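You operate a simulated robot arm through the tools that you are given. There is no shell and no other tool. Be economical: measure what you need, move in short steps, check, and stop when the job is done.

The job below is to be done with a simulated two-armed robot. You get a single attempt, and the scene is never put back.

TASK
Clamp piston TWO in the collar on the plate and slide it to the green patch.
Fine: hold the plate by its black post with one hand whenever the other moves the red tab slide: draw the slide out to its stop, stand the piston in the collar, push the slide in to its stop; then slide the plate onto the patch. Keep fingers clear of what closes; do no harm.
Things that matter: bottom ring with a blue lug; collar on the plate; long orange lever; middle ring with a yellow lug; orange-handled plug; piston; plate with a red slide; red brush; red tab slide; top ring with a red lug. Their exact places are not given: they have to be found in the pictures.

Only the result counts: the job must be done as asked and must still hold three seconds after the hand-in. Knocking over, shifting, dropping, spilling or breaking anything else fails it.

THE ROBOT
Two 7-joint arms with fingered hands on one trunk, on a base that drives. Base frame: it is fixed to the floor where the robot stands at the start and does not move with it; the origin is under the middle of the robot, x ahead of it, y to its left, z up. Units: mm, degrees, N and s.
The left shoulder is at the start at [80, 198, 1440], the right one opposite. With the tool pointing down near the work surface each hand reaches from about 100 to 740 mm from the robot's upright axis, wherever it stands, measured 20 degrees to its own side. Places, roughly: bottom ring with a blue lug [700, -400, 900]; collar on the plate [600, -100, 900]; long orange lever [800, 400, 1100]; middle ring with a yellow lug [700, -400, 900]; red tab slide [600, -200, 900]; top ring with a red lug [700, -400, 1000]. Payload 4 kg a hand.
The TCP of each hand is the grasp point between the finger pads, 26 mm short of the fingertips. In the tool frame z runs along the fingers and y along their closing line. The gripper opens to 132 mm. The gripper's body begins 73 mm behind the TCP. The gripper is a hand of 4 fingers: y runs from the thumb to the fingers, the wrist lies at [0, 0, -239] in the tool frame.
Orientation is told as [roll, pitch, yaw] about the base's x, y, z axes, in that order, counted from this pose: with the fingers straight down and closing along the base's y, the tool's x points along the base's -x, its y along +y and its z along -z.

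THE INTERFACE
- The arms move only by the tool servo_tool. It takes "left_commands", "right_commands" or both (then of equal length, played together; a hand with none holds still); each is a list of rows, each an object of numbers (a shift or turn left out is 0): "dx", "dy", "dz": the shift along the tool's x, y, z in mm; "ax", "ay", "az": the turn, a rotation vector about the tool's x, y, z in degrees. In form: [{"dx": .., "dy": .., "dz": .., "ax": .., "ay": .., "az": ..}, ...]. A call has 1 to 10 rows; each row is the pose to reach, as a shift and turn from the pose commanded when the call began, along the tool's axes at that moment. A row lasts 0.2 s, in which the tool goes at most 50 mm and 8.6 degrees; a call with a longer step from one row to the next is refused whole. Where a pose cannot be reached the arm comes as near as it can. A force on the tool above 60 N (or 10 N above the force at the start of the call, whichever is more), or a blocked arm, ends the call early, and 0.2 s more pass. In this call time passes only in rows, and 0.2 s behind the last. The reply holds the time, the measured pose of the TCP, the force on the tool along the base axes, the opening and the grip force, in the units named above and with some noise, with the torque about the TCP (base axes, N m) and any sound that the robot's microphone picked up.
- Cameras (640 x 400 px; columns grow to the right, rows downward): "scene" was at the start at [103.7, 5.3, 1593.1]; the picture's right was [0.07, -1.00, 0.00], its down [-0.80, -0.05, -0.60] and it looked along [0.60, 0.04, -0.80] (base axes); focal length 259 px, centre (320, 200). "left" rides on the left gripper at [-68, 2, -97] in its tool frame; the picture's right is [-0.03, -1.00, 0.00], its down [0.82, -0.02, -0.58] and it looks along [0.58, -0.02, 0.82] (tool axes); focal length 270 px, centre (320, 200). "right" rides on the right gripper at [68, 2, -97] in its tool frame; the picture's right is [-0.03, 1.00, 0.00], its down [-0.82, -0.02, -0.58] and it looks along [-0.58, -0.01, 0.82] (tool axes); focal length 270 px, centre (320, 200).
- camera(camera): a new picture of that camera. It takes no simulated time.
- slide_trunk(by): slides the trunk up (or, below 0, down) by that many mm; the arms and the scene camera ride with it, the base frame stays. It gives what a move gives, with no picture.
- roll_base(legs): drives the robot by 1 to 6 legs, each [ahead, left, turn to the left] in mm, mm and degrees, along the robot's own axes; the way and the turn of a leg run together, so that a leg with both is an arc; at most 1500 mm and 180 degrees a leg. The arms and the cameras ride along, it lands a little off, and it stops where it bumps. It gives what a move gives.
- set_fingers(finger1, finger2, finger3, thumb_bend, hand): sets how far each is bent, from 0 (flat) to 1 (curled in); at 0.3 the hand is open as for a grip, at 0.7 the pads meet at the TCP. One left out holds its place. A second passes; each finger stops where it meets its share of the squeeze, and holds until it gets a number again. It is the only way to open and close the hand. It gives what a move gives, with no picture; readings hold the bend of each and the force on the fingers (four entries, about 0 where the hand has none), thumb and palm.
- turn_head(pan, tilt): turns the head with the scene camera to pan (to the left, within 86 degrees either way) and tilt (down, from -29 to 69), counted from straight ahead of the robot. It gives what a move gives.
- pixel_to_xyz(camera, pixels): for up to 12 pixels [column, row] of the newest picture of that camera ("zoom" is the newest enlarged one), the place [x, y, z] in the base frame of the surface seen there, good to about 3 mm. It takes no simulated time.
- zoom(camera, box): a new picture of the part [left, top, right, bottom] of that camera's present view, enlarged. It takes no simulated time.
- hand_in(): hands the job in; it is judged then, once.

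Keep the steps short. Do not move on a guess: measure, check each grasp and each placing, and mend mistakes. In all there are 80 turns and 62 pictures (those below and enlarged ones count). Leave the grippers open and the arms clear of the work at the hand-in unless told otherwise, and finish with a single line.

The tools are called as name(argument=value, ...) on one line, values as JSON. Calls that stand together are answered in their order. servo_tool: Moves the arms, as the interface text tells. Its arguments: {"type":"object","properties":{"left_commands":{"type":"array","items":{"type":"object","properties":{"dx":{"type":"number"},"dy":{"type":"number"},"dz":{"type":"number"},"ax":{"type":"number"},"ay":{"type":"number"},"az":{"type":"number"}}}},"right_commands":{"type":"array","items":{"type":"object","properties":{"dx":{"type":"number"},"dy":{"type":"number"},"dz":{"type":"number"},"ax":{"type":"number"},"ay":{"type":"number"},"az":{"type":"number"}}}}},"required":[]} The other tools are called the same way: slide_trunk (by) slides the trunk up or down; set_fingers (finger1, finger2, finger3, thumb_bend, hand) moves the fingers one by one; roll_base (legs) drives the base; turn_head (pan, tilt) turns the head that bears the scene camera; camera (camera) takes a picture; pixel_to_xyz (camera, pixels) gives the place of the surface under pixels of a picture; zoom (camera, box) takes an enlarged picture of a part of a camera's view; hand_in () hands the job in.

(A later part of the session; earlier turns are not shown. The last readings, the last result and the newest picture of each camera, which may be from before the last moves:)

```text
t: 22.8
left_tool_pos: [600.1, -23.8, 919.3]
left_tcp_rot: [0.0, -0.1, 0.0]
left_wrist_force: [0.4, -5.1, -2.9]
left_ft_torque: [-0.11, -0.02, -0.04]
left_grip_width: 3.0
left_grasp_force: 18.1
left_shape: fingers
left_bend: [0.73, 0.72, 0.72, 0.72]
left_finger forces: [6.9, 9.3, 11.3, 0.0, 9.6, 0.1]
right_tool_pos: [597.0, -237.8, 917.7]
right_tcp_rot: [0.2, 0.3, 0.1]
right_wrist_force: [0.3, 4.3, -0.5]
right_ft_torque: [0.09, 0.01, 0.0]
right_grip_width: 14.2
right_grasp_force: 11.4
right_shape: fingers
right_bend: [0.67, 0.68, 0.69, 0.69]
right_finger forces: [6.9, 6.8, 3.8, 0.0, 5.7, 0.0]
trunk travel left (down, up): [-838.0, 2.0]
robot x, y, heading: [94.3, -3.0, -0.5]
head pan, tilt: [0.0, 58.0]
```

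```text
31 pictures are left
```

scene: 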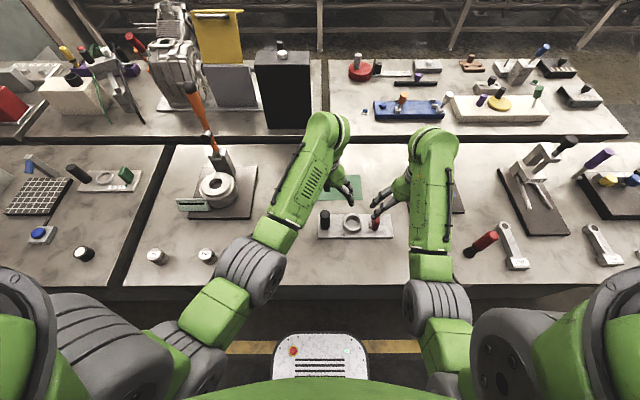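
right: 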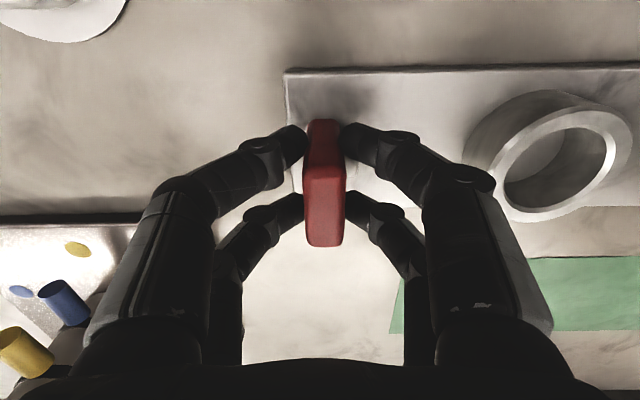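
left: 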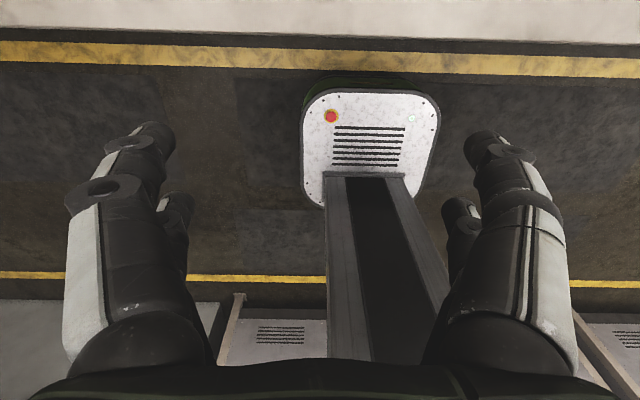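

The slide is moving relative to the collar; the stop isn't reached yet. Continue.

servo_tool(right_commands=[{"dy": -2}, {"dy": -4}, {"dy": -6}, {"dy": -8}, {"dy": -10}])

servo_tool(right_commands=[{"dy": -2}, {"dy": -4}, {"dy": -6}, {"dy": -8}, {"dy": -10}])

camera(camera="right")

```text
t: 24.0
left_tool_pos: [599.3, -22.3, 919.3]
left_tcp_rot: [0.0, -0.1, 0.1]
left_wrist_force: [-0.7, -9.5, -3.4]
left_ft_torque: [-0.24, 0.01, -0.03]
left_grip_width: 2.4
left_grasp_force: 18.4
left_shape: fingers
left_bend: [0.73, 0.72, 0.72, 0.72]
left_finger forces: [5.9, 8.0, 12.7, 0.0, 10.6, 0.0]
right_tool_pos: [596.6, -248.3, 917.0]
right_tcp_rot: [0.3, 0.3, 0.2]
right_wrist_force: [-0.4, 9.0, -2.0]
right_ft_torque: [0.21, 0.01, 0.01]
right_grip_width: 14.5
right_grasp_force: 11.1
right_shape: fingers
right_bend: [0.67, 0.67, 0.7, 0.69]
right_finger forces: [8.1, 8.1, 2.7, 0.1, 4.0, 0.1]
trunk travel left (down, up): [-838.0, 2.0]
robot x, y, heading: [97.0, 1.5, -0.7]
head pan, tilt: [0.0, 58.0]
```

```text
t: 25.2
left_tool_pos: [600.1, -21.8, 919.3]
left_tcp_rot: [0.0, 0.0, 0.0]
left_wrist_force: [-0.2, -18.5, -3.8]
left_ft_torque: [-0.39, 0.01, -0.09]
left_grip_width: 0.6
left_grasp_force: 18.8
left_shape: fingers
left_bend: [0.74, 0.73, 0.72, 0.71]
left_finger forces: [4.4, 5.8, 15.0, 0.0, 12.7, 0.0]
right_tool_pos: [596.0, -257.4, 916.8]
right_tcp_rot: [0.2, 0.3, 0.1]
right_wrist_force: [0.7, 19.0, 2.7]
right_ft_torque: [0.44, 0.0, 0.01]
right_grip_width: 15.2
right_grasp_force: 12.1
right_shape: fingers
right_bend: [0.66, 0.66, 0.71, 0.71]
right_finger forces: [11.0, 11.0, 1.1, 0.0, 1.3, 0.0]
trunk travel left (down, up): [-838.0, 2.0]
robot x, y, heading: [97.5, 2.0, -0.3]
head pan, tilt: [0.0, 58.0]
```

```text
30 pictures are left
```

right: 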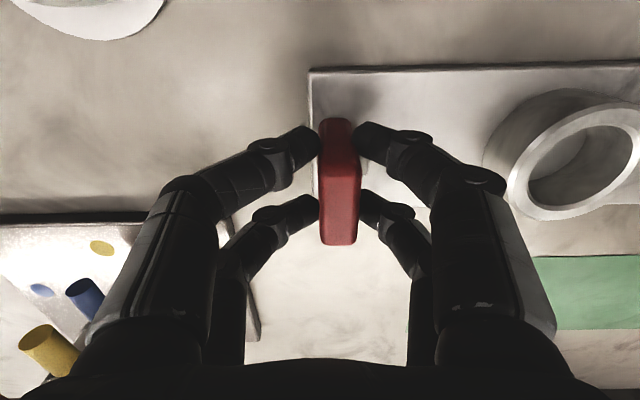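

Force rose to 19 N with fingers flexing: the outer stop. Relax 8 mm, release the tab, raise the right hand.

servo_tool(right_commands=[{"dy": 4}, {"dy": 8}])

set_fingers(hand="right", finger1=0.5, finger2=0.5, finger3=0.5, thumb_bend=0.5)

servo_tool(right_commands=[{"dz": -30}, {"dz": -65}, {"dz": -100}, {"dz": -120, "dy": -30}, {"dz": -125, "dy": -65, "dx": 30}, {"dz": -125, "dy": -90, "dx": 60}])

set_fingers(hand="left", finger1=0.48, finger2=0.48, finger3=0.48, thumb_bend=0.48)

servo_tool(left_commands=[{"dz": -40}, {"dz": -80}, {"dz": -120}, {"dz": -140}])

zoom(camera="scene", box=[290, 150, 450, 250])

```text
t: 25.8
left_tool_pos: [599.9, -22.7, 917.8]
left_tcp_rot: [0.2, -0.1, 0.1]
left_wrist_force: [1.0, -7.1, -4.0]
left_ft_torque: [-0.21, 0.03, -0.05]
left_grip_width: 0.3
left_grasp_force: 19.5
left_shape: fingers
left_bend: [0.74, 0.73, 0.72, 0.71]
left_finger forces: [6.6, 8.5, 12.6, 0.1, 11.0, 0.0]
right_tool_pos: [597.4, -251.8, 918.0]
right_tcp_rot: [0.1, 0.2, 0.1]
right_wrist_force: [0.1, 6.0, 3.0]
right_ft_torque: [0.13, 0.02, 0.04]
right_grip_width: 14.4
right_grasp_force: 12.0
right_shape: fingers
right_bend: [0.66, 0.66, 0.71, 0.69]
right_finger forces: [7.3, 7.3, 3.7, 0.0, 5.2, 0.0]
trunk travel left (down, up): [-838.0, 2.0]
robot x, y, heading: [97.7, -0.4, -0.3]
head pan, tilt: [0.0, 58.0]
```

```text
t: 26.8
left_tool_pos: [600.1, -21.9, 918.6]
left_tcp_rot: [0.0, 0.0, 0.1]
left_wrist_force: [0.2, 1.2, -2.2]
left_ft_torque: [0.01, 0.05, 0.0]
left_grip_width: 0.2
left_grasp_force: 21.6
left_shape: fingers
left_bend: [0.74, 0.73, 0.72, 0.71]
left_finger forces: [9.0, 11.4, 12.2, 0.0, 9.9, 0.1]
right_tool_pos: [596.3, -249.9, 917.4]
right_tcp_rot: [0.2, 0.3, 0.1]
right_wrist_force: [0.2, 0.0, -0.5]
right_ft_torque: [0.0, -0.01, 0.0]
right_grip_width: 65.3
right_grasp_force: 0.1
right_shape: fingers
right_bend: [0.5, 0.5, 0.5, 0.5]
right_finger forces: [0.0, 0.0, 0.0, 0.0, 0.0, 0.0]
trunk travel left (down, up): [-838.0, 2.0]
robot x, y, heading: [96.9, -0.3, -0.1]
head pan, tilt: [0.0, 58.0]
```

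```text
t: 28.2
left_tool_pos: [599.1, -22.4, 919.5]
left_tcp_rot: [0.0, -0.2, 0.1]
left_wrist_force: [0.7, -0.7, -2.8]
left_ft_torque: [0.0, 0.03, 0.01]
left_grip_width: 0.0
left_grasp_force: 21.5
left_shape: fingers
left_bend: [0.74, 0.73, 0.72, 0.71]
left_finger forces: [8.9, 11.2, 12.5, 0.0, 10.2, 0.1]
right_tool_pos: [535.5, -340.1, 1042.4]
right_tcp_rot: [0.2, 0.0, 0.1]
right_wrist_force: [-0.2, 0.8, -0.6]
right_ft_torque: [0.02, -0.03, 0.01]
right_grip_width: 65.5
right_grasp_force: 0.0
right_shape: fingers
right_bend: [0.5, 0.5, 0.5, 0.5]
right_finger forces: [0.1, 0.1, 0.0, 0.0, 0.0, 0.1]
trunk travel left (down, up): [-838.0, 2.0]
robot x, y, heading: [93.5, -1.9, -0.3]
head pan, tilt: [0.0, 58.0]
```

```text
t: 29.2
left_tool_pos: [600.7, -23.9, 919.2]
left_tcp_rot: [0.0, -0.1, 0.1]
left_wrist_force: [-0.4, -0.1, 0.8]
left_ft_torque: [0.0, 0.01, -0.02]
left_grip_width: 72.1
left_grasp_force: 0.1
left_shape: fingers
left_bend: [0.48, 0.48, 0.48, 0.48]
left_finger forces: [0.0, 0.1, 0.1, 0.0, 0.1, 0.1]
right_tool_pos: [536.1, -340.2, 1040.1]
right_tcp_rot: [0.2, 0.2, 0.0]
right_wrist_force: [0.7, -1.0, 0.0]
right_ft_torque: [0.01, -0.02, 0.0]
right_grip_width: 65.6
right_grasp_force: 0.1
right_shape: fingers
right_bend: [0.5, 0.5, 0.5, 0.5]
right_finger forces: [0.0, 0.0, 0.1, 0.0, 0.1, 0.1]
trunk travel left (down, up): [-838.0, 2.0]
robot x, y, heading: [96.0, -0.5, -0.2]
head pan, tilt: [0.0, 58.0]
```

```text
t: 30.2
left_tool_pos: [601.1, -23.7, 1059.6]
left_tcp_rot: [0.0, -0.1, 0.0]
left_wrist_force: [-0.4, -1.1, 0.9]
left_ft_torque: [-0.02, 0.01, 0.01]
left_grip_width: 72.1
left_grasp_force: 0.0
left_shape: fingers
left_bend: [0.48, 0.48, 0.48, 0.48]
left_finger forces: [0.1, 0.1, 0.0, 0.0, 0.0, 0.0]
right_tool_pos: [534.8, -340.8, 1041.3]
right_tcp_rot: [0.2, 0.3, 0.1]
right_wrist_force: [0.0, -0.7, 0.1]
right_ft_torque: [0.02, 0.01, -0.02]
right_grip_width: 65.6
right_grasp_force: 0.1
right_shape: fingers
right_bend: [0.5, 0.5, 0.5, 0.5]
right_finger forces: [0.1, 0.0, 0.1, 0.0, 0.1, 0.1]
trunk travel left (down, up): [-838.0, 2.0]
robot x, y, heading: [97.1, 0.5, -0.3]
head pan, tilt: [0.0, 58.0]
```

```text
4.00 times, centred on (370, 200) of scene
```

zoom: 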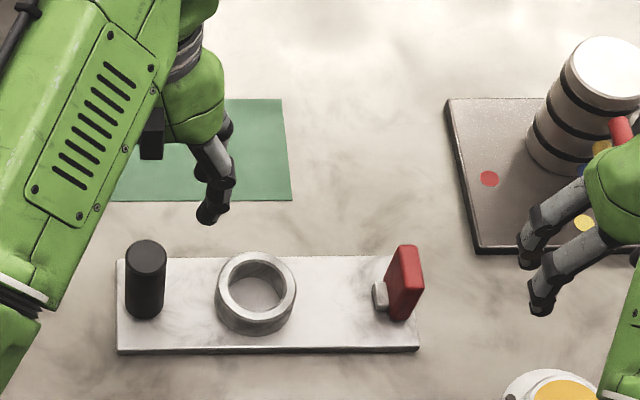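

Slide is out. Re-measure the collar, and fetch piston: measure collar rim now.

pixel_to_xyz(camera="zoom", pixels=[[256, 259], [220, 290], [292, 290], [256, 326], [224, 274], [288, 274], [232, 314], [284, 312], [256, 290], [145, 255], [230, 268], [280, 268]])

zoom(camera="scene", box=[180, 230, 240, 270])

pixel_to_xyz(camera="zoom", pixels=[[280, 180], [235, 190], [330, 190], [285, 230], [280, 205], [310, 260], [250, 215], [325, 215]])

```text
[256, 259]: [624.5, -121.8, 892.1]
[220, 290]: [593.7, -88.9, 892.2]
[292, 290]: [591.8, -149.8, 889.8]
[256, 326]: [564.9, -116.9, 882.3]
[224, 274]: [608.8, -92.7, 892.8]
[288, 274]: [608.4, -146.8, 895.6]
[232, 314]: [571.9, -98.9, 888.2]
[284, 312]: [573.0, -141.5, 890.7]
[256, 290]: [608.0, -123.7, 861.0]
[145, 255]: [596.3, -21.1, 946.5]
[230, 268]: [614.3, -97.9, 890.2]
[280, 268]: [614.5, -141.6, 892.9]
```

```text
10.00 times, centred on (210, 250) of scene
```

zoom: 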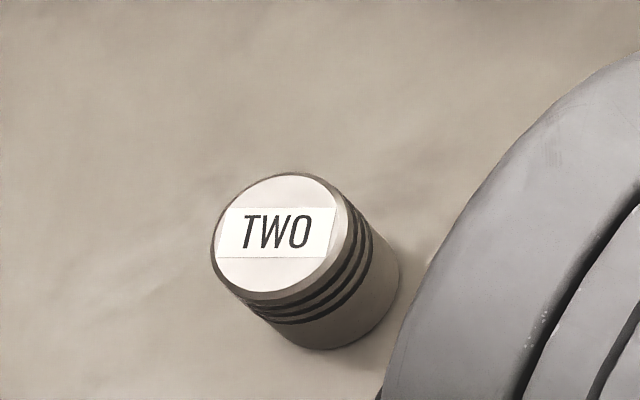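

```text
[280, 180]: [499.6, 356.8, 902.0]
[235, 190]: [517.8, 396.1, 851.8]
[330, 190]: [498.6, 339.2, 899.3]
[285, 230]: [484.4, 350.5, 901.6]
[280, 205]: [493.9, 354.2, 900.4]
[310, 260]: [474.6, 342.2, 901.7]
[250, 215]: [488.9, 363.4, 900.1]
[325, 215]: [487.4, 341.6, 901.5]
```

Piston TWO top centre ≈(481,351), z 901; collar centre now ≈(594,−119.7). Move left hand above the piston.

servo_tool(left_commands=[{"dx": 13, "dy": 42}, {"dx": 26, "dy": 83}, {"dx": 40, "dy": 125}, {"dx": 53, "dy": 166}, {"dx": 66, "dy": 208}, {"dx": 80, "dy": 250}, {"dx": 93, "dy": 291}, {"dx": 106, "dy": 333}, {"dx": 119.5, "dy": 374.7}])

camera(camera="scene")

camera(camera="left")

```text
t: 32.1
left_tool_pos: [519.9, 246.2, 1069.5]
left_tcp_rot: [0.5, -1.7, -12.7]
left_wrist_force: [0.0, -0.2, -0.8]
left_ft_torque: [-0.01, 0.0, 0.02]
left_grip_width: 72.4
left_grasp_force: 0.1
left_shape: fingers
left_bend: [0.48, 0.48, 0.48, 0.48]
left_finger forces: [0.1, 0.0, 0.0, 0.0, 0.0, 0.0]
right_tool_pos: [537.4, -340.8, 1040.8]
right_tcp_rot: [0.2, 0.3, 0.1]
right_wrist_force: [-0.8, -0.5, -0.9]
right_ft_torque: [0.01, -0.04, 0.0]
right_grip_width: 65.5
right_grasp_force: 0.0
right_shape: fingers
right_bend: [0.5, 0.5, 0.5, 0.5]
right_finger forces: [0.1, 0.1, 0.0, 0.1, 0.0, 0.0]
trunk travel left (down, up): [-838.0, 2.0]
robot x, y, heading: [97.3, -3.7, -0.3]
head pan, tilt: [0.0, 58.0]
stopped in row 9 (left hand): the arm was blocked; the commanded pose is now the measured one
```

```text
27 pictures are left
```

scene: 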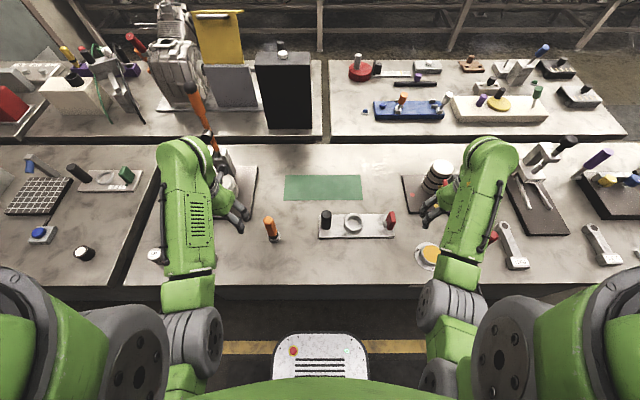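

```text
26 pictures are left
```

left: 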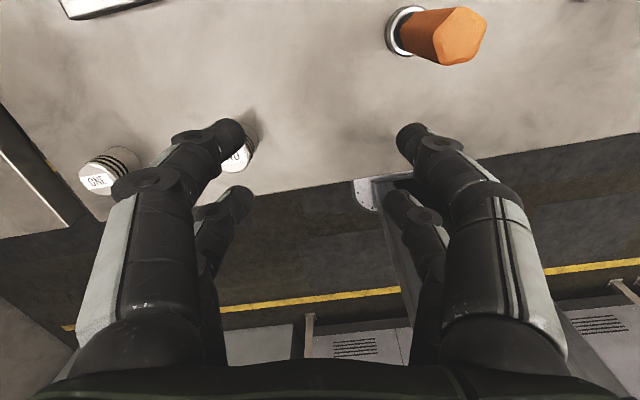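

The arm hit its own limit at that height (not contact). I'll lower 70 mm first, away from the plug, and go on with yaw restored.

servo_tool(left_commands=[{"dz": 35}, {"dz": 69}, {"dx": 20, "dy": 31, "dz": 69, "az": -4}, {"dx": 40, "dy": 62, "dz": 69, "az": -8, "ay": 0.8}, {"dx": 61, "dy": 94, "dz": 69, "az": -12.7, "ay": 1.7, "ax": 0.5}])

camera(camera="left")

```text
t: 33.3
left_tool_pos: [481.6, 355.9, 999.2]
left_tcp_rot: [-0.2, 0.2, 0.6]
left_wrist_force: [0.5, 0.2, -1.0]
left_ft_torque: [-0.02, 0.04, 0.01]
left_grip_width: 72.7
left_grasp_force: 0.1
left_shape: fingers
left_bend: [0.48, 0.48, 0.48, 0.48]
left_finger forces: [0.0, 0.0, 0.1, 0.0, 0.1, 0.0]
right_tool_pos: [538.2, -340.3, 1041.6]
right_tcp_rot: [0.1, 0.3, 0.1]
right_wrist_force: [0.3, 0.4, 0.2]
right_ft_torque: [0.02, -0.02, -0.03]
right_grip_width: 65.6
right_grasp_force: 0.0
right_shape: fingers
right_bend: [0.5, 0.5, 0.5, 0.5]
right_finger forces: [0.0, 0.1, 0.1, 0.0, 0.0, 0.0]
trunk travel left (down, up): [-838.0, 2.0]
robot x, y, heading: [96.5, -3.5, -0.3]
head pan, tilt: [0.0, 58.0]
```

```text
25 pictures are left
```

left: 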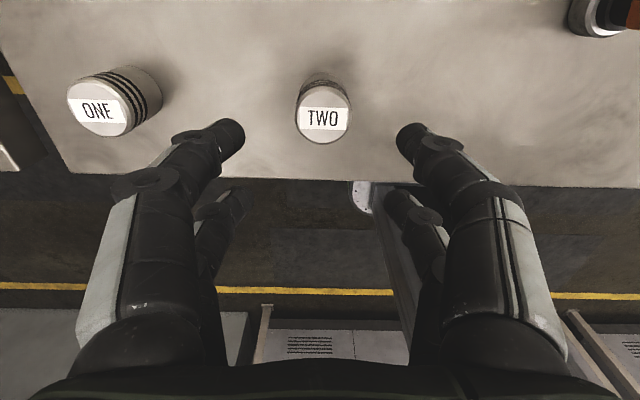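

Piston TWO at (324,115) in the left camera; measure it.

pixel_to_xyz(camera="left", pixels=[[324, 113], [301, 113], [346, 113], [324, 92], [324, 138]])

```text
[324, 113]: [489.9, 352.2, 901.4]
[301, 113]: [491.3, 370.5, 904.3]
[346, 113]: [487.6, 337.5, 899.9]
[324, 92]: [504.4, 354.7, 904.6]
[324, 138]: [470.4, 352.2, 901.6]
```

Tool offset to the piston axis works out as dx −6.5, dy −3.2. Descend to TCP z≈906 (tips ~20 mm below its top), in two calls' worth of short rows, then grip.

servo_tool(left_commands=[{"dx": -6.5, "dy": -3.2, "dz": 20}, {"dx": -6.5, "dy": -3.2, "dz": 45}, {"dx": -6.5, "dy": -3.2, "dz": 70}, {"dx": -6.5, "dy": -3.2, "dz": 93}])

camera(camera="left")

```text
t: 34.3
left_tool_pos: [487.3, 351.8, 905.2]
left_tcp_rot: [-0.2, 0.2, 0.5]
left_wrist_force: [0.1, 0.0, -0.3]
left_ft_torque: [0.06, -0.03, -0.03]
left_grip_width: 72.6
left_grasp_force: 0.0
left_shape: fingers
left_bend: [0.48, 0.48, 0.48, 0.48]
left_finger forces: [0.0, 0.1, 0.0, 0.1, 0.0, 0.0]
right_tool_pos: [536.1, -341.9, 1040.8]
right_tcp_rot: [0.2, 0.2, 0.1]
right_wrist_force: [0.8, 0.6, -0.1]
right_ft_torque: [0.01, 0.01, -0.02]
right_grip_width: 65.4
right_grasp_force: 0.0
right_shape: fingers
right_bend: [0.5, 0.5, 0.5, 0.5]
right_finger forces: [0.0, 0.1, 0.0, 0.0, 0.0, 0.0]
trunk travel left (down, up): [-838.0, 2.0]
robot x, y, heading: [94.9, -3.6, -0.3]
head pan, tilt: [0.0, 58.0]
```

```text
24 pictures are left
```

left: 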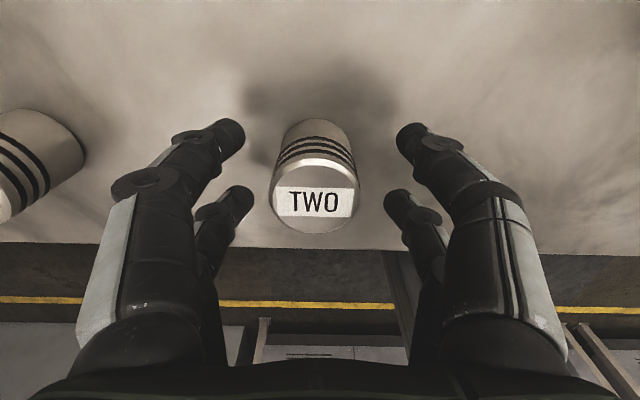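

Nearly centred (offset −1,+2.4). Adjust and close gently.

servo_tool(left_commands=[{"dx": -1, "dy": 2.2}])

set_fingers(hand="left", finger1=0.67, finger2=0.67, finger3=0.67, thumb_bend=0.67)

camera(camera="left")

```text
t: 34.7
left_tool_pos: [487.4, 353.0, 903.6]
left_tcp_rot: [-0.2, 0.2, 0.6]
left_wrist_force: [-0.1, 0.3, -0.3]
left_ft_torque: [-0.02, -0.02, -0.01]
left_grip_width: 72.7
left_grasp_force: 0.0
left_shape: fingers
left_bend: [0.48, 0.48, 0.48, 0.48]
left_finger forces: [0.0, 0.0, 0.0, 0.0, 0.1, 0.0]
right_tool_pos: [535.7, -340.3, 1041.6]
right_tcp_rot: [0.2, 0.1, 0.1]
right_wrist_force: [-0.6, -0.1, 0.1]
right_ft_torque: [-0.02, -0.02, -0.01]
right_grip_width: 65.7
right_grasp_force: 0.0
right_shape: fingers
right_bend: [0.5, 0.5, 0.5, 0.5]
right_finger forces: [0.1, 0.1, 0.0, 0.1, 0.0, 0.0]
trunk travel left (down, up): [-838.0, 2.0]
robot x, y, heading: [95.8, -1.3, -0.1]
head pan, tilt: [0.0, 58.0]
```

```text
t: 35.7
left_tool_pos: [487.5, 352.6, 903.8]
left_tcp_rot: [-0.2, 0.3, 0.6]
left_wrist_force: [0.1, 0.1, -0.2]
left_ft_torque: [-0.01, 0.0, 0.01]
left_grip_width: 18.7
left_grasp_force: 5.9
left_shape: fingers
left_bend: [0.64, 0.61, 0.62, 0.66]
left_finger forces: [2.0, 4.0, 3.6, 0.0, 2.3, 0.0]
right_tool_pos: [536.9, -341.3, 1040.9]
right_tcp_rot: [0.3, 0.2, 0.0]
right_wrist_force: [-0.3, -0.2, -0.7]
right_ft_torque: [0.01, -0.01, -0.03]
right_grip_width: 65.7
right_grasp_force: 0.1
right_shape: fingers
right_bend: [0.5, 0.5, 0.5, 0.5]
right_finger forces: [0.0, 0.0, 0.1, 0.1, 0.1, 0.0]
trunk travel left (down, up): [-838.0, 2.0]
robot x, y, heading: [93.6, 0.4, -0.2]
head pan, tilt: [0.0, 58.0]
```

```text
23 pictures are left
```

left: 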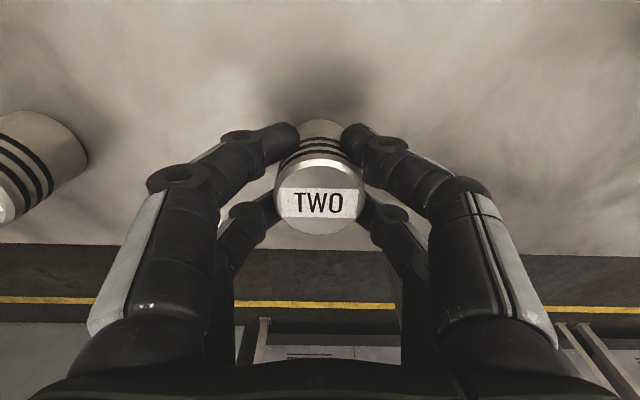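

Piston is centred in the grip. Squeeze a bit more, lift 30 mm and check.

set_fingers(hand="left", finger1=0.73, finger2=0.73, finger3=0.73, thumb_bend=0.73)

servo_tool(left_commands=[{"dz": -10}, {"dz": -30}, {"dz": -60}, {"dz": -95}])

camera(camera="left")

```text
t: 36.7
left_tool_pos: [487.5, 352.9, 903.3]
left_tcp_rot: [-0.2, 0.2, 0.5]
left_wrist_force: [-0.2, 0.2, 0.8]
left_ft_torque: [0.02, -0.01, 0.01]
left_grip_width: 13.8
left_grasp_force: 18.0
left_shape: fingers
left_bend: [0.68, 0.63, 0.66, 0.69]
left_finger forces: [7.3, 10.4, 9.0, 0.1, 7.8, 0.1]
right_tool_pos: [536.1, -340.5, 1040.5]
right_tcp_rot: [0.2, 0.2, 0.1]
right_wrist_force: [-0.4, 0.5, 0.2]
right_ft_torque: [-0.01, -0.04, 0.01]
right_grip_width: 65.7
right_grasp_force: 0.1
right_shape: fingers
right_bend: [0.5, 0.5, 0.5, 0.5]
right_finger forces: [0.0, 0.0, 0.0, 0.1, 0.0, 0.0]
trunk travel left (down, up): [-838.0, 2.0]
robot x, y, heading: [93.5, -3.6, -0.2]
head pan, tilt: [0.0, 58.0]
```

```text
t: 37.7
left_tool_pos: [486.2, 354.0, 999.0]
left_tcp_rot: [-0.2, 0.3, 0.4]
left_wrist_force: [0.0, 0.1, -1.1]
left_ft_torque: [0.0, 0.0, -0.01]
left_grip_width: 13.6
left_grasp_force: 17.7
left_shape: fingers
left_bend: [0.69, 0.63, 0.66, 0.69]
left_finger forces: [7.8, 10.8, 9.6, 0.0, 8.0, 0.0]
right_tool_pos: [536.8, -342.7, 1040.4]
right_tcp_rot: [0.3, 0.3, 0.1]
right_wrist_force: [-1.6, 0.1, 0.1]
right_ft_torque: [0.01, 0.01, 0.0]
right_grip_width: 65.5
right_grasp_force: 0.1
right_shape: fingers
right_bend: [0.5, 0.5, 0.5, 0.5]
right_finger forces: [0.1, 0.0, 0.0, 0.0, 0.1, 0.0]
trunk travel left (down, up): [-838.0, 2.0]
robot x, y, heading: [95.2, -0.5, -0.2]
head pan, tilt: [0.0, 58.0]
```

```text
22 pictures are left
```

left: 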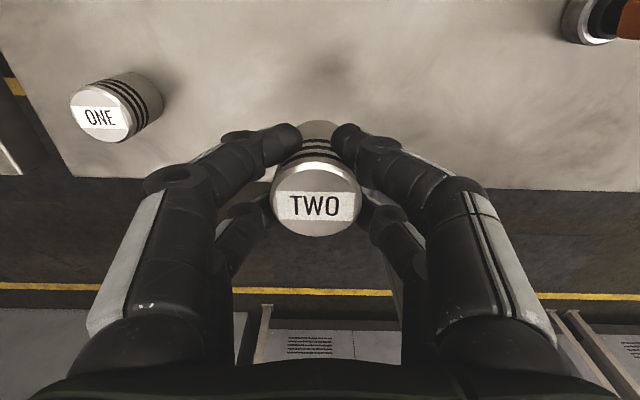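

Held firmly. Carry it along x≈460 (in front of the plug) to y≈−119.

servo_tool(left_commands=[{"dx": 20, "dy": -40}, {"dx": 26, "dy": -87}, {"dx": 26, "dy": -134}, {"dx": 26, "dy": -181}, {"dx": 26, "dy": -228}, {"dx": 26, "dy": -275}, {"dx": 26, "dy": -322}, {"dx": 26, "dy": -369}, {"dx": 26, "dy": -416}, {"dx": 16, "dy": -460}])

servo_tool(left_commands=[{"dx": -35, "dy": -4, "dz": -5}, {"dx": -70, "dy": -9, "dz": -5}, {"dx": -105, "dy": -13, "dz": -5}])

zoom(camera="scene", box=[290, 150, 450, 250])

camera(camera="left")

camera(camera="right")

```text
t: 38.5
left_tool_pos: [479.6, 295.7, 1024.5]
left_tcp_rot: [0.2, -4.0, 13.3]
left_wrist_force: [-0.6, 0.2, -0.9]
left_ft_torque: [0.01, 0.0, 0.01]
left_grip_width: 13.3
left_grasp_force: 18.1
left_shape: fingers
left_bend: [0.69, 0.63, 0.66, 0.69]
left_finger forces: [7.9, 10.6, 9.3, 0.1, 8.1, 0.0]
right_tool_pos: [537.2, -340.4, 1041.5]
right_tcp_rot: [0.1, 0.3, 0.1]
right_wrist_force: [0.5, -0.2, -0.8]
right_ft_torque: [0.0, 0.02, 0.03]
right_grip_width: 65.5
right_grasp_force: 0.0
right_shape: fingers
right_bend: [0.5, 0.5, 0.5, 0.5]
right_finger forces: [0.0, 0.0, 0.0, 0.0, 0.0, 0.0]
trunk travel left (down, up): [-838.0, 2.0]
robot x, y, heading: [96.1, -1.7, -0.1]
head pan, tilt: [0.0, 58.0]
stopped in row 4 (left hand): the arm was blocked; the commanded pose is now the measured one
```

```text
t: 39.4
left_tool_pos: [581.9, 304.7, 1029.9]
left_tcp_rot: [0.0, -3.5, 13.5]
left_wrist_force: [-0.1, 0.9, -0.4]
left_ft_torque: [0.02, -0.01, 0.01]
left_grip_width: 13.3
left_grasp_force: 18.1
left_shape: fingers
left_bend: [0.69, 0.63, 0.66, 0.69]
left_finger forces: [7.7, 10.8, 9.5, 0.0, 8.1, 0.0]
right_tool_pos: [537.8, -340.0, 1041.6]
right_tcp_rot: [0.2, 0.3, 0.2]
right_wrist_force: [0.0, -0.3, 0.0]
right_ft_torque: [-0.02, 0.01, -0.03]
right_grip_width: 65.6
right_grasp_force: 0.0
right_shape: fingers
right_bend: [0.5, 0.5, 0.5, 0.5]
right_finger forces: [0.0, 0.1, 0.0, 0.0, 0.0, 0.0]
trunk travel left (down, up): [-838.0, 2.0]
robot x, y, heading: [98.5, -0.8, -0.7]
head pan, tilt: [0.0, 58.0]
```

```text
4.00 times, centred on (370, 200) of scene
```

zoom: 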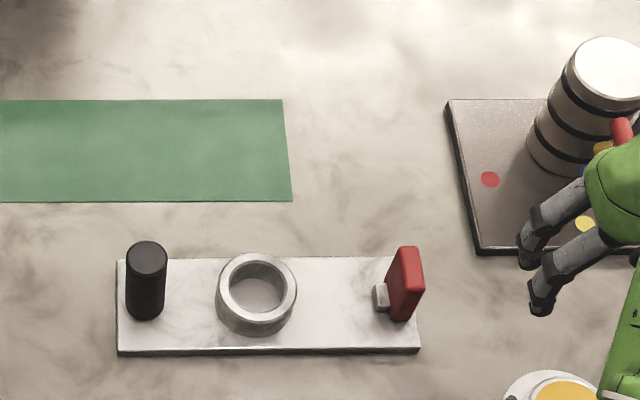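

```text
20 pictures are left
```

left: 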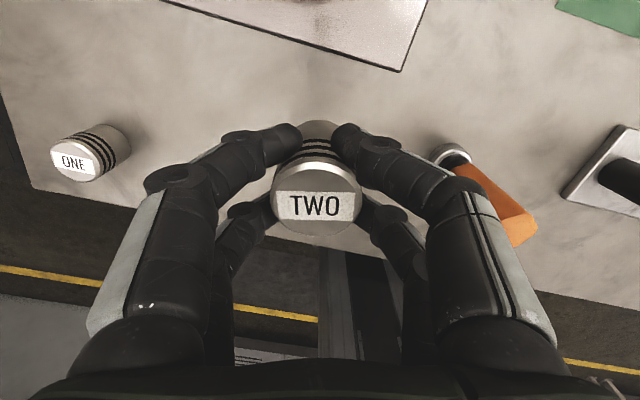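

```text
19 pictures are left
```

right: 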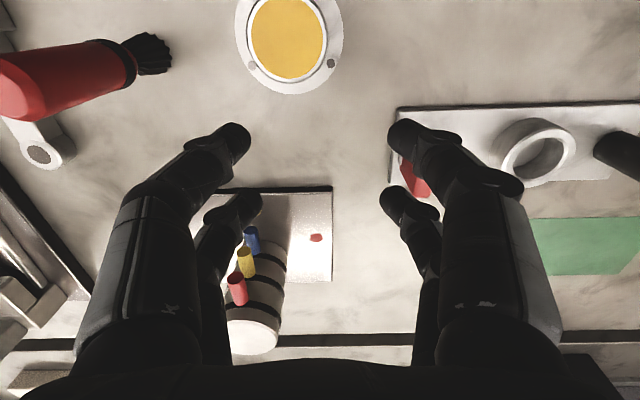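

Nothing touched; the arm limit there again stopped the first path. I'm at (582,305,1030). Raise to ~1062 and carry at x≈608, past the plug (x<570, top 981) with clear height, restoring orientation.

servo_tool(left_commands=[{"dx": -20, "dz": -32, "az": 3, "ay": 0.8}, {"dx": -15, "dy": -30, "dz": -34, "az": 6, "ay": 1.6}, {"dx": -5, "dy": -75, "dz": -34, "az": 9, "ay": 2.4}, {"dx": 5, "dy": -121, "dz": -34, "az": 12, "ay": 3.2}, {"dx": 15, "dy": -167, "dz": -34, "az": 13.5, "ay": 3.5}, {"dx": 26, "dy": -213, "dz": -34, "az": 13.5, "ay": 3.5}, {"dx": 37, "dy": -260, "dz": -34, "az": 13.5, "ay": 3.5}, {"dx": 48, "dy": -307, "dz": -34, "az": 13.5, "ay": 3.5}, {"dx": 60, "dy": -355, "dz": -34, "az": 13.5, "ay": 3.5}, {"dx": 71, "dy": -402, "dz": -34, "az": 13.5, "ay": 3.5}])

camera(camera="left")

```text
t: 41.5
left_tool_pos: [602.1, -105.2, 1060.0]
left_tcp_rot: [0.8, 0.1, -0.1]
left_wrist_force: [0.6, 0.3, -2.2]
left_ft_torque: [0.0, 0.05, 0.02]
left_grip_width: 13.0
left_grasp_force: 18.6
left_shape: fingers
left_bend: [0.69, 0.63, 0.67, 0.69]
left_finger forces: [8.5, 10.8, 9.8, 0.1, 8.1, 0.0]
right_tool_pos: [537.0, -342.7, 1039.3]
right_tcp_rot: [0.3, 0.3, 0.1]
right_wrist_force: [0.3, 0.5, -0.8]
right_ft_torque: [0.02, 0.02, -0.02]
right_grip_width: 65.6
right_grasp_force: 0.0
right_shape: fingers
right_bend: [0.5, 0.5, 0.5, 0.5]
right_finger forces: [0.0, 0.0, 0.0, 0.1, 0.1, 0.0]
trunk travel left (down, up): [-838.0, 2.0]
robot x, y, heading: [96.9, -2.9, 0.1]
head pan, tilt: [0.0, 58.0]
```

```text
18 pictures are left
```

left: 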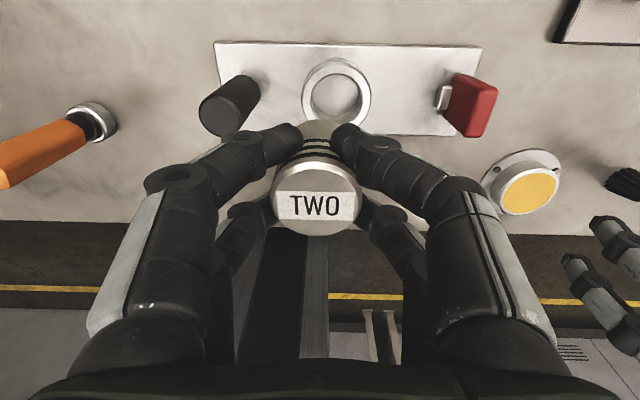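

The collar shows at (336,90). Measure its rim with the left camera.

pixel_to_xyz(camera="left", pixels=[[307, 92], [366, 92], [336, 63], [311, 75], [361, 75], [306, 85], [367, 85], [336, 90], [308, 100], [365, 100]])

```text
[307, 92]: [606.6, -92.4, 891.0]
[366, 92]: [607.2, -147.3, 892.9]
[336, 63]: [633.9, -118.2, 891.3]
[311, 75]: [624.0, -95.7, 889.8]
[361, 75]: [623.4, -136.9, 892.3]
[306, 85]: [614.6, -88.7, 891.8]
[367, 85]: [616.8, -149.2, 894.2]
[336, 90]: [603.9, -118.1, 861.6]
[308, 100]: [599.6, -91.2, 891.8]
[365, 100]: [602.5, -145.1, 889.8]
```

Straighten the 0.8° roll, move over the collar estimate (603,−119) and lower to TCP z≈975 for a close check.

servo_tool(left_commands=[{"dx": -1, "dy": -7, "dz": 20, "ax": 0.8}, {"dx": -1, "dy": -14, "dz": 45, "ax": 0.8}, {"dx": -1, "dy": -14, "dz": 65, "ax": 0.8}, {"dx": -1, "dy": -14, "dz": 85, "ax": 0.8}])

zoom(camera="left", box=[220, 70, 420, 240])

zoom(camera="scene", box=[310, 190, 410, 250])

```text
t: 42.5
left_tool_pos: [604.1, -114.6, 976.7]
left_tcp_rot: [-0.4, 0.0, 0.0]
left_wrist_force: [-0.3, 0.1, -1.1]
left_ft_torque: [-0.01, 0.02, 0.0]
left_grip_width: 12.8
left_grasp_force: 18.6
left_shape: fingers
left_bend: [0.69, 0.63, 0.67, 0.69]
left_finger forces: [8.5, 10.9, 10.0, 0.0, 8.2, 0.0]
right_tool_pos: [536.6, -341.8, 1040.2]
right_tcp_rot: [0.1, 0.3, 0.2]
right_wrist_force: [0.2, 0.0, 0.3]
right_ft_torque: [0.0, -0.01, -0.02]
right_grip_width: 65.5
right_grasp_force: 0.3
right_shape: fingers
right_bend: [0.5, 0.5, 0.5, 0.5]
right_finger forces: [0.1, 0.0, 0.1, 0.0, 0.0, 0.1]
trunk travel left (down, up): [-838.0, 2.0]
robot x, y, heading: [98.3, -3.2, -0.2]
head pan, tilt: [0.0, 58.0]
```

```text
2.35 times, centred on (320, 155) of left
```

zoom: 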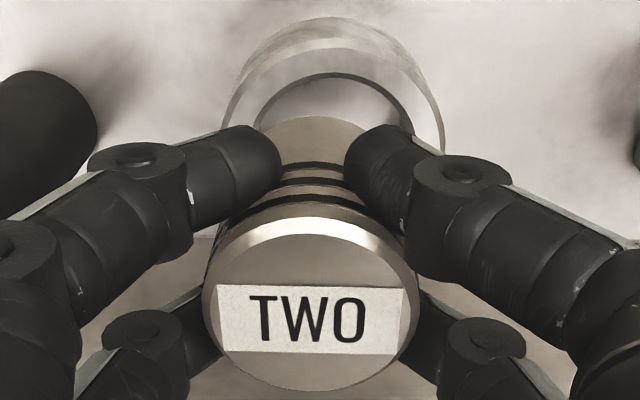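

```text
6.40 times, centred on (360, 220) of scene
```

zoom: 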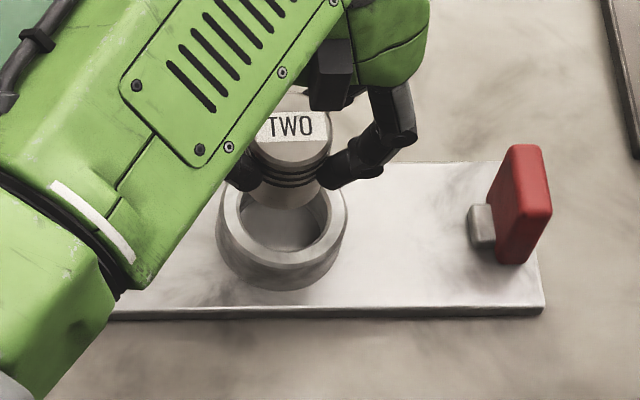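

From the close view: collar axis at tool (+4.5, −5.5), piston bottom at about (+2.5, 0). Correct by dx +2, dy −5.5, then lower to the mouth and slightly in, watching force.

servo_tool(left_commands=[{"dx": 2, "dy": -5.5, "ax": -0.4}, {"dx": 2, "dy": -5.5, "dz": 12, "ax": -0.4}, {"dx": 2, "dy": -5.5, "dz": 22, "ax": -0.4}, {"dx": 2, "dy": -5.5, "dz": 30, "ax": -0.4}, {"dx": 2, "dy": -5.5, "dz": 34, "ax": -0.4}, {"dx": 2, "dy": -5.5, "dz": 38, "ax": -0.4}])

zoom(camera="scene", box=[310, 190, 410, 250])

zoom(camera="left", box=[220, 70, 420, 240])

```text
t: 44.0
left_tool_pos: [601.2, -122.2, 937.4]
left_tcp_rot: [0.2, 0.0, -0.1]
left_wrist_force: [-0.4, -0.5, -1.2]
left_ft_torque: [-0.01, 0.0, -0.02]
left_grip_width: 12.6
left_grasp_force: 19.0
left_shape: fingers
left_bend: [0.69, 0.63, 0.67, 0.69]
left_finger forces: [8.6, 10.8, 10.0, 0.1, 8.2, 0.0]
right_tool_pos: [536.5, -340.5, 1040.2]
right_tcp_rot: [0.2, 0.3, 0.2]
right_wrist_force: [0.4, -1.0, 0.2]
right_ft_torque: [0.05, -0.01, -0.02]
right_grip_width: 65.4
right_grasp_force: 0.0
right_shape: fingers
right_bend: [0.5, 0.5, 0.5, 0.5]
right_finger forces: [0.0, 0.1, 0.1, 0.1, 0.0, 0.0]
trunk travel left (down, up): [-838.0, 2.0]
robot x, y, heading: [96.8, 1.5, -0.4]
head pan, tilt: [0.0, 58.0]
```

```text
6.40 times, centred on (360, 220) of scene
```

zoom: 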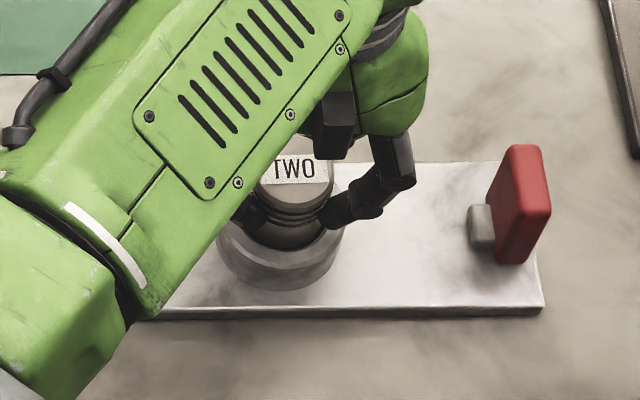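

```text
2.35 times, centred on (320, 155) of left
```

zoom: 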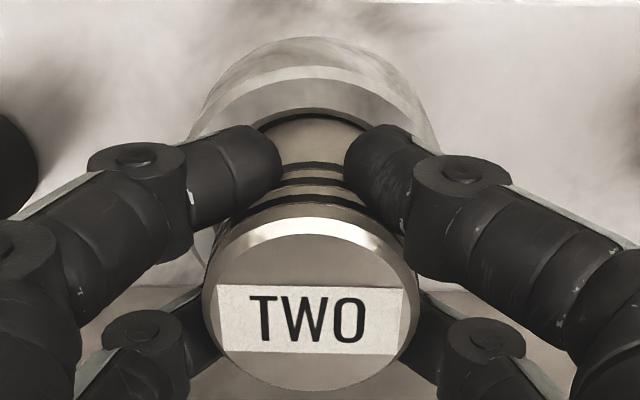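

The piston is in the mouth with no force. Lower further in small rows to TCP ≈ 918.

servo_tool(left_commands=[{"dz": 4}, {"dz": 8}, {"dz": 12}, {"dz": 15}, {"dz": 17}])

```text
t: 45.1
left_tool_pos: [602.2, -121.8, 922.8]
left_tcp_rot: [0.0, -0.2, -0.1]
left_wrist_force: [0.8, 0.9, 7.2]
left_ft_torque: [0.18, 0.12, -0.06]
left_grip_width: 12.6
left_grasp_force: 23.3
left_shape: fingers
left_bend: [0.7, 0.65, 0.67, 0.69]
left_finger forces: [8.8, 19.0, 10.4, 0.0, 8.4, 0.0]
right_tool_pos: [535.8, -340.7, 1042.2]
right_tcp_rot: [0.2, 0.2, 0.1]
right_wrist_force: [0.9, -0.1, 0.2]
right_ft_torque: [-0.01, 0.01, 0.0]
right_grip_width: 65.6
right_grasp_force: 0.0
right_shape: fingers
right_bend: [0.5, 0.5, 0.5, 0.5]
right_finger forces: [0.0, 0.0, 0.0, 0.0, 0.0, 0.1]
trunk travel left (down, up): [-838.0, 2.0]
robot x, y, heading: [96.0, -0.7, -0.5]
head pan, tilt: [0.0, 58.0]
```

Light contact (7 N, one fingertip near the collar rim). Raise 2 mm, then release: the piston is ~20 mm deep in the collar.

servo_tool(left_commands=[{"dz": -2}])

set_fingers(hand="left", finger1=0.5, finger2=0.5, finger3=0.5, thumb_bend=0.5)

servo_tool(left_commands=[{"dz": -25}, {"dz": -60}, {"dz": -100}, {"dz": -135}])

camera(camera="left")

```text
t: 45.5
left_tool_pos: [602.9, -123.5, 921.3]
left_tcp_rot: [0.2, 0.0, 0.0]
left_wrist_force: [0.5, -0.8, 1.0]
left_ft_torque: [0.05, 0.03, -0.01]
left_grip_width: 12.3
left_grasp_force: 20.1
left_shape: fingers
left_bend: [0.7, 0.65, 0.67, 0.69]
left_finger forces: [8.8, 14.0, 10.4, 0.0, 8.3, 0.0]
right_tool_pos: [538.1, -341.2, 1040.1]
right_tcp_rot: [0.3, 0.2, 0.1]
right_wrist_force: [-0.5, -0.3, 0.6]
right_ft_torque: [-0.02, 0.0, 0.02]
right_grip_width: 65.7
right_grasp_force: 0.1
right_shape: fingers
right_bend: [0.5, 0.5, 0.5, 0.5]
right_finger forces: [0.0, 0.1, 0.0, 0.1, 0.0, 0.0]
trunk travel left (down, up): [-838.0, 2.0]
robot x, y, heading: [97.8, -2.4, -0.4]
head pan, tilt: [0.0, 58.0]
```

```text
t: 46.5
left_tool_pos: [602.0, -122.5, 922.1]
left_tcp_rot: [0.3, 0.0, -0.1]
left_wrist_force: [-0.8, 0.0, -0.3]
left_ft_torque: [0.0, 0.01, -0.05]
left_grip_width: 65.1
left_grasp_force: 0.0
left_shape: fingers
left_bend: [0.5, 0.5, 0.5, 0.5]
left_finger forces: [0.0, 0.0, 0.1, 0.0, 0.0, 0.0]
right_tool_pos: [535.8, -342.4, 1041.7]
right_tcp_rot: [0.2, 0.2, 0.1]
right_wrist_force: [0.4, 0.0, 0.4]
right_ft_torque: [0.03, 0.02, -0.03]
right_grip_width: 65.5
right_grasp_force: 0.0
right_shape: fingers
right_bend: [0.5, 0.5, 0.5, 0.5]
right_finger forces: [0.0, 0.0, 0.1, 0.0, 0.1, 0.0]
trunk travel left (down, up): [-838.0, 2.0]
robot x, y, heading: [95.8, 0.9, -0.3]
head pan, tilt: [0.0, 58.0]
```

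```text
t: 47.5
left_tool_pos: [601.3, -124.0, 1057.5]
left_tcp_rot: [0.2, 0.1, -0.1]
left_wrist_force: [-0.4, 0.0, -0.2]
left_ft_torque: [-0.01, -0.03, -0.01]
left_grip_width: 65.6
left_grasp_force: 0.1
left_shape: fingers
left_bend: [0.5, 0.5, 0.5, 0.5]
left_finger forces: [0.0, 0.0, 0.0, 0.0, 0.0, 0.0]
right_tool_pos: [536.1, -341.9, 1041.5]
right_tcp_rot: [0.2, 0.2, 0.1]
right_wrist_force: [0.4, 0.8, -0.7]
right_ft_torque: [0.01, -0.03, 0.01]
right_grip_width: 65.1
right_grasp_force: 0.1
right_shape: fingers
right_bend: [0.5, 0.5, 0.5, 0.5]
right_finger forces: [0.0, 0.1, 0.1, 0.0, 0.1, 0.0]
trunk travel left (down, up): [-838.0, 2.0]
robot x, y, heading: [97.9, -2.0, -0.2]
head pan, tilt: [0.0, 58.0]
```

```text
13 pictures are left
```

left: 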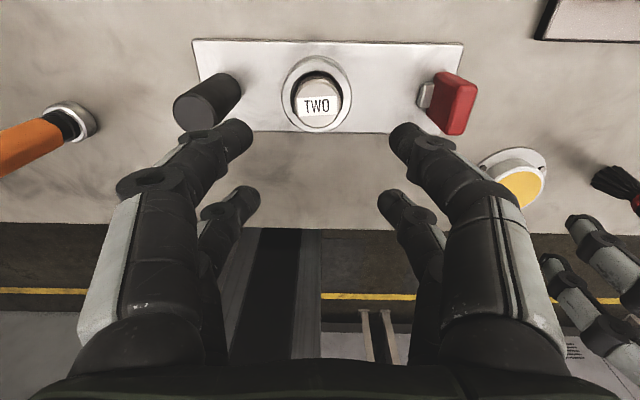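

Piston stands in the collar. Check its height and measure post and tab.

pixel_to_xyz(camera="left", pixels=[[317, 92], [317, 122], [302, 105], [333, 105], [193, 112], [211, 115], [455, 115], [465, 100], [443, 130], [290, 92], [347, 92]])

```text
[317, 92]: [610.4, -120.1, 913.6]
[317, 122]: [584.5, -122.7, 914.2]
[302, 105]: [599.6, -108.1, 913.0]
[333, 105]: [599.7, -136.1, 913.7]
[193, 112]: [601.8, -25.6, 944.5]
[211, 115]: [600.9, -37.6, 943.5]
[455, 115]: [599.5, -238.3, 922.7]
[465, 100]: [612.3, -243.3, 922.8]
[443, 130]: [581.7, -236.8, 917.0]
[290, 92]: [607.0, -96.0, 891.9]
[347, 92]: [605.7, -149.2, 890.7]
```

Piston top at 913.6 = fully seated. Now left hand back to the post (602,−26) while the right stages outside the tab with curled fingers.

servo_tool(left_commands=[{"dy": 33}, {"dy": 66}, {"dy": 98}, {"dy": 98, "dz": 35}, {"dy": 98, "dz": 70}, {"dy": 98, "dz": 105}, {"dy": 98, "dz": 138}], right_commands=[{"dx": -10, "dy": 3}, {"dx": -20, "dy": 6}, {"dx": -30, "dy": 9}, {"dx": -40, "dy": 12}, {"dx": -50, "dy": 15}, {"dx": -60, "dy": 18}, {"dx": -64, "dy": 20}])

set_fingers(hand="left", finger1=0.76, finger2=0.76, finger3=0.76, thumb_bend=0.76)

set_fingers(hand="right", finger1=0.6, finger2=0.6, finger3=0.6, thumb_bend=0.6)

camera(camera="right")

```text
t: 49.1
left_tool_pos: [605.3, -25.4, 920.7]
left_tcp_rot: [0.1, 0.0, -0.1]
left_wrist_force: [0.7, -0.4, -0.4]
left_ft_torque: [-0.01, -0.02, 0.02]
left_grip_width: 65.4
left_grasp_force: 0.1
left_shape: fingers
left_bend: [0.5, 0.5, 0.5, 0.5]
left_finger forces: [0.0, 0.0, 0.1, 0.1, 0.0, 0.0]
right_tool_pos: [602.1, -320.8, 1041.1]
right_tcp_rot: [0.2, 0.3, 0.1]
right_wrist_force: [0.6, 1.0, -0.9]
right_ft_torque: [0.02, -0.03, 0.0]
right_grip_width: 65.3
right_grasp_force: 0.0
right_shape: fingers
right_bend: [0.5, 0.5, 0.5, 0.5]
right_finger forces: [0.0, 0.1, 0.0, 0.1, 0.0, 0.0]
trunk travel left (down, up): [-838.0, 2.0]
robot x, y, heading: [96.4, -2.5, -0.5]
head pan, tilt: [0.0, 58.0]
```

```text
t: 50.1
left_tool_pos: [605.0, -26.1, 921.3]
left_tcp_rot: [0.1, 0.0, -0.1]
left_wrist_force: [-0.1, 0.0, 0.5]
left_ft_torque: [0.02, 0.02, -0.03]
left_grip_width: 0.0
left_grasp_force: 8.5
left_shape: fingers
left_bend: [0.73, 0.7, 0.71, 0.73]
left_finger forces: [0.1, 8.8, 8.1, 0.0, 0.1, 0.0]
right_tool_pos: [601.1, -320.5, 1041.0]
right_tcp_rot: [0.2, 0.3, 0.1]
right_wrist_force: [0.3, 1.2, 0.4]
right_ft_torque: [0.02, 0.01, 0.01]
right_grip_width: 65.5
right_grasp_force: 0.0
right_shape: fingers
right_bend: [0.5, 0.5, 0.5, 0.5]
right_finger forces: [0.1, 0.0, 0.1, 0.0, 0.0, 0.1]
trunk travel left (down, up): [-838.0, 2.0]
robot x, y, heading: [98.6, 0.7, -0.2]
head pan, tilt: [0.0, 58.0]
```

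```text
t: 51.1
left_tool_pos: [605.0, -25.9, 921.5]
left_tcp_rot: [0.2, 0.0, -0.2]
left_wrist_force: [-0.4, 0.3, -0.5]
left_ft_torque: [0.0, -0.02, -0.05]
left_grip_width: 0.2
left_grasp_force: 8.4
left_shape: fingers
left_bend: [0.73, 0.7, 0.71, 0.73]
left_finger forces: [0.1, 8.7, 8.0, 0.1, 0.1, 0.0]
right_tool_pos: [601.7, -320.4, 1041.4]
right_tcp_rot: [0.3, 0.3, 0.0]
right_wrist_force: [0.3, -1.1, 0.5]
right_ft_torque: [0.0, 0.01, -0.01]
right_grip_width: 32.9
right_grasp_force: 0.0
right_shape: fingers
right_bend: [0.6, 0.6, 0.6, 0.6]
right_finger forces: [0.1, 0.1, 0.1, 0.0, 0.0, 0.0]
trunk travel left (down, up): [-838.0, 2.0]
robot x, y, heading: [95.6, -3.4, -0.2]
head pan, tilt: [0.0, 58.0]
```

```text
12 pictures are left
```

right: 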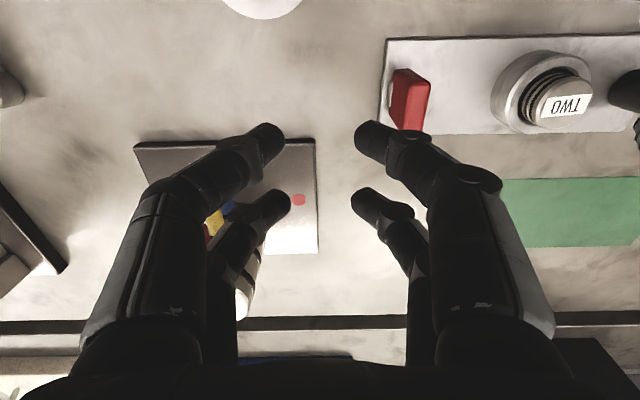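

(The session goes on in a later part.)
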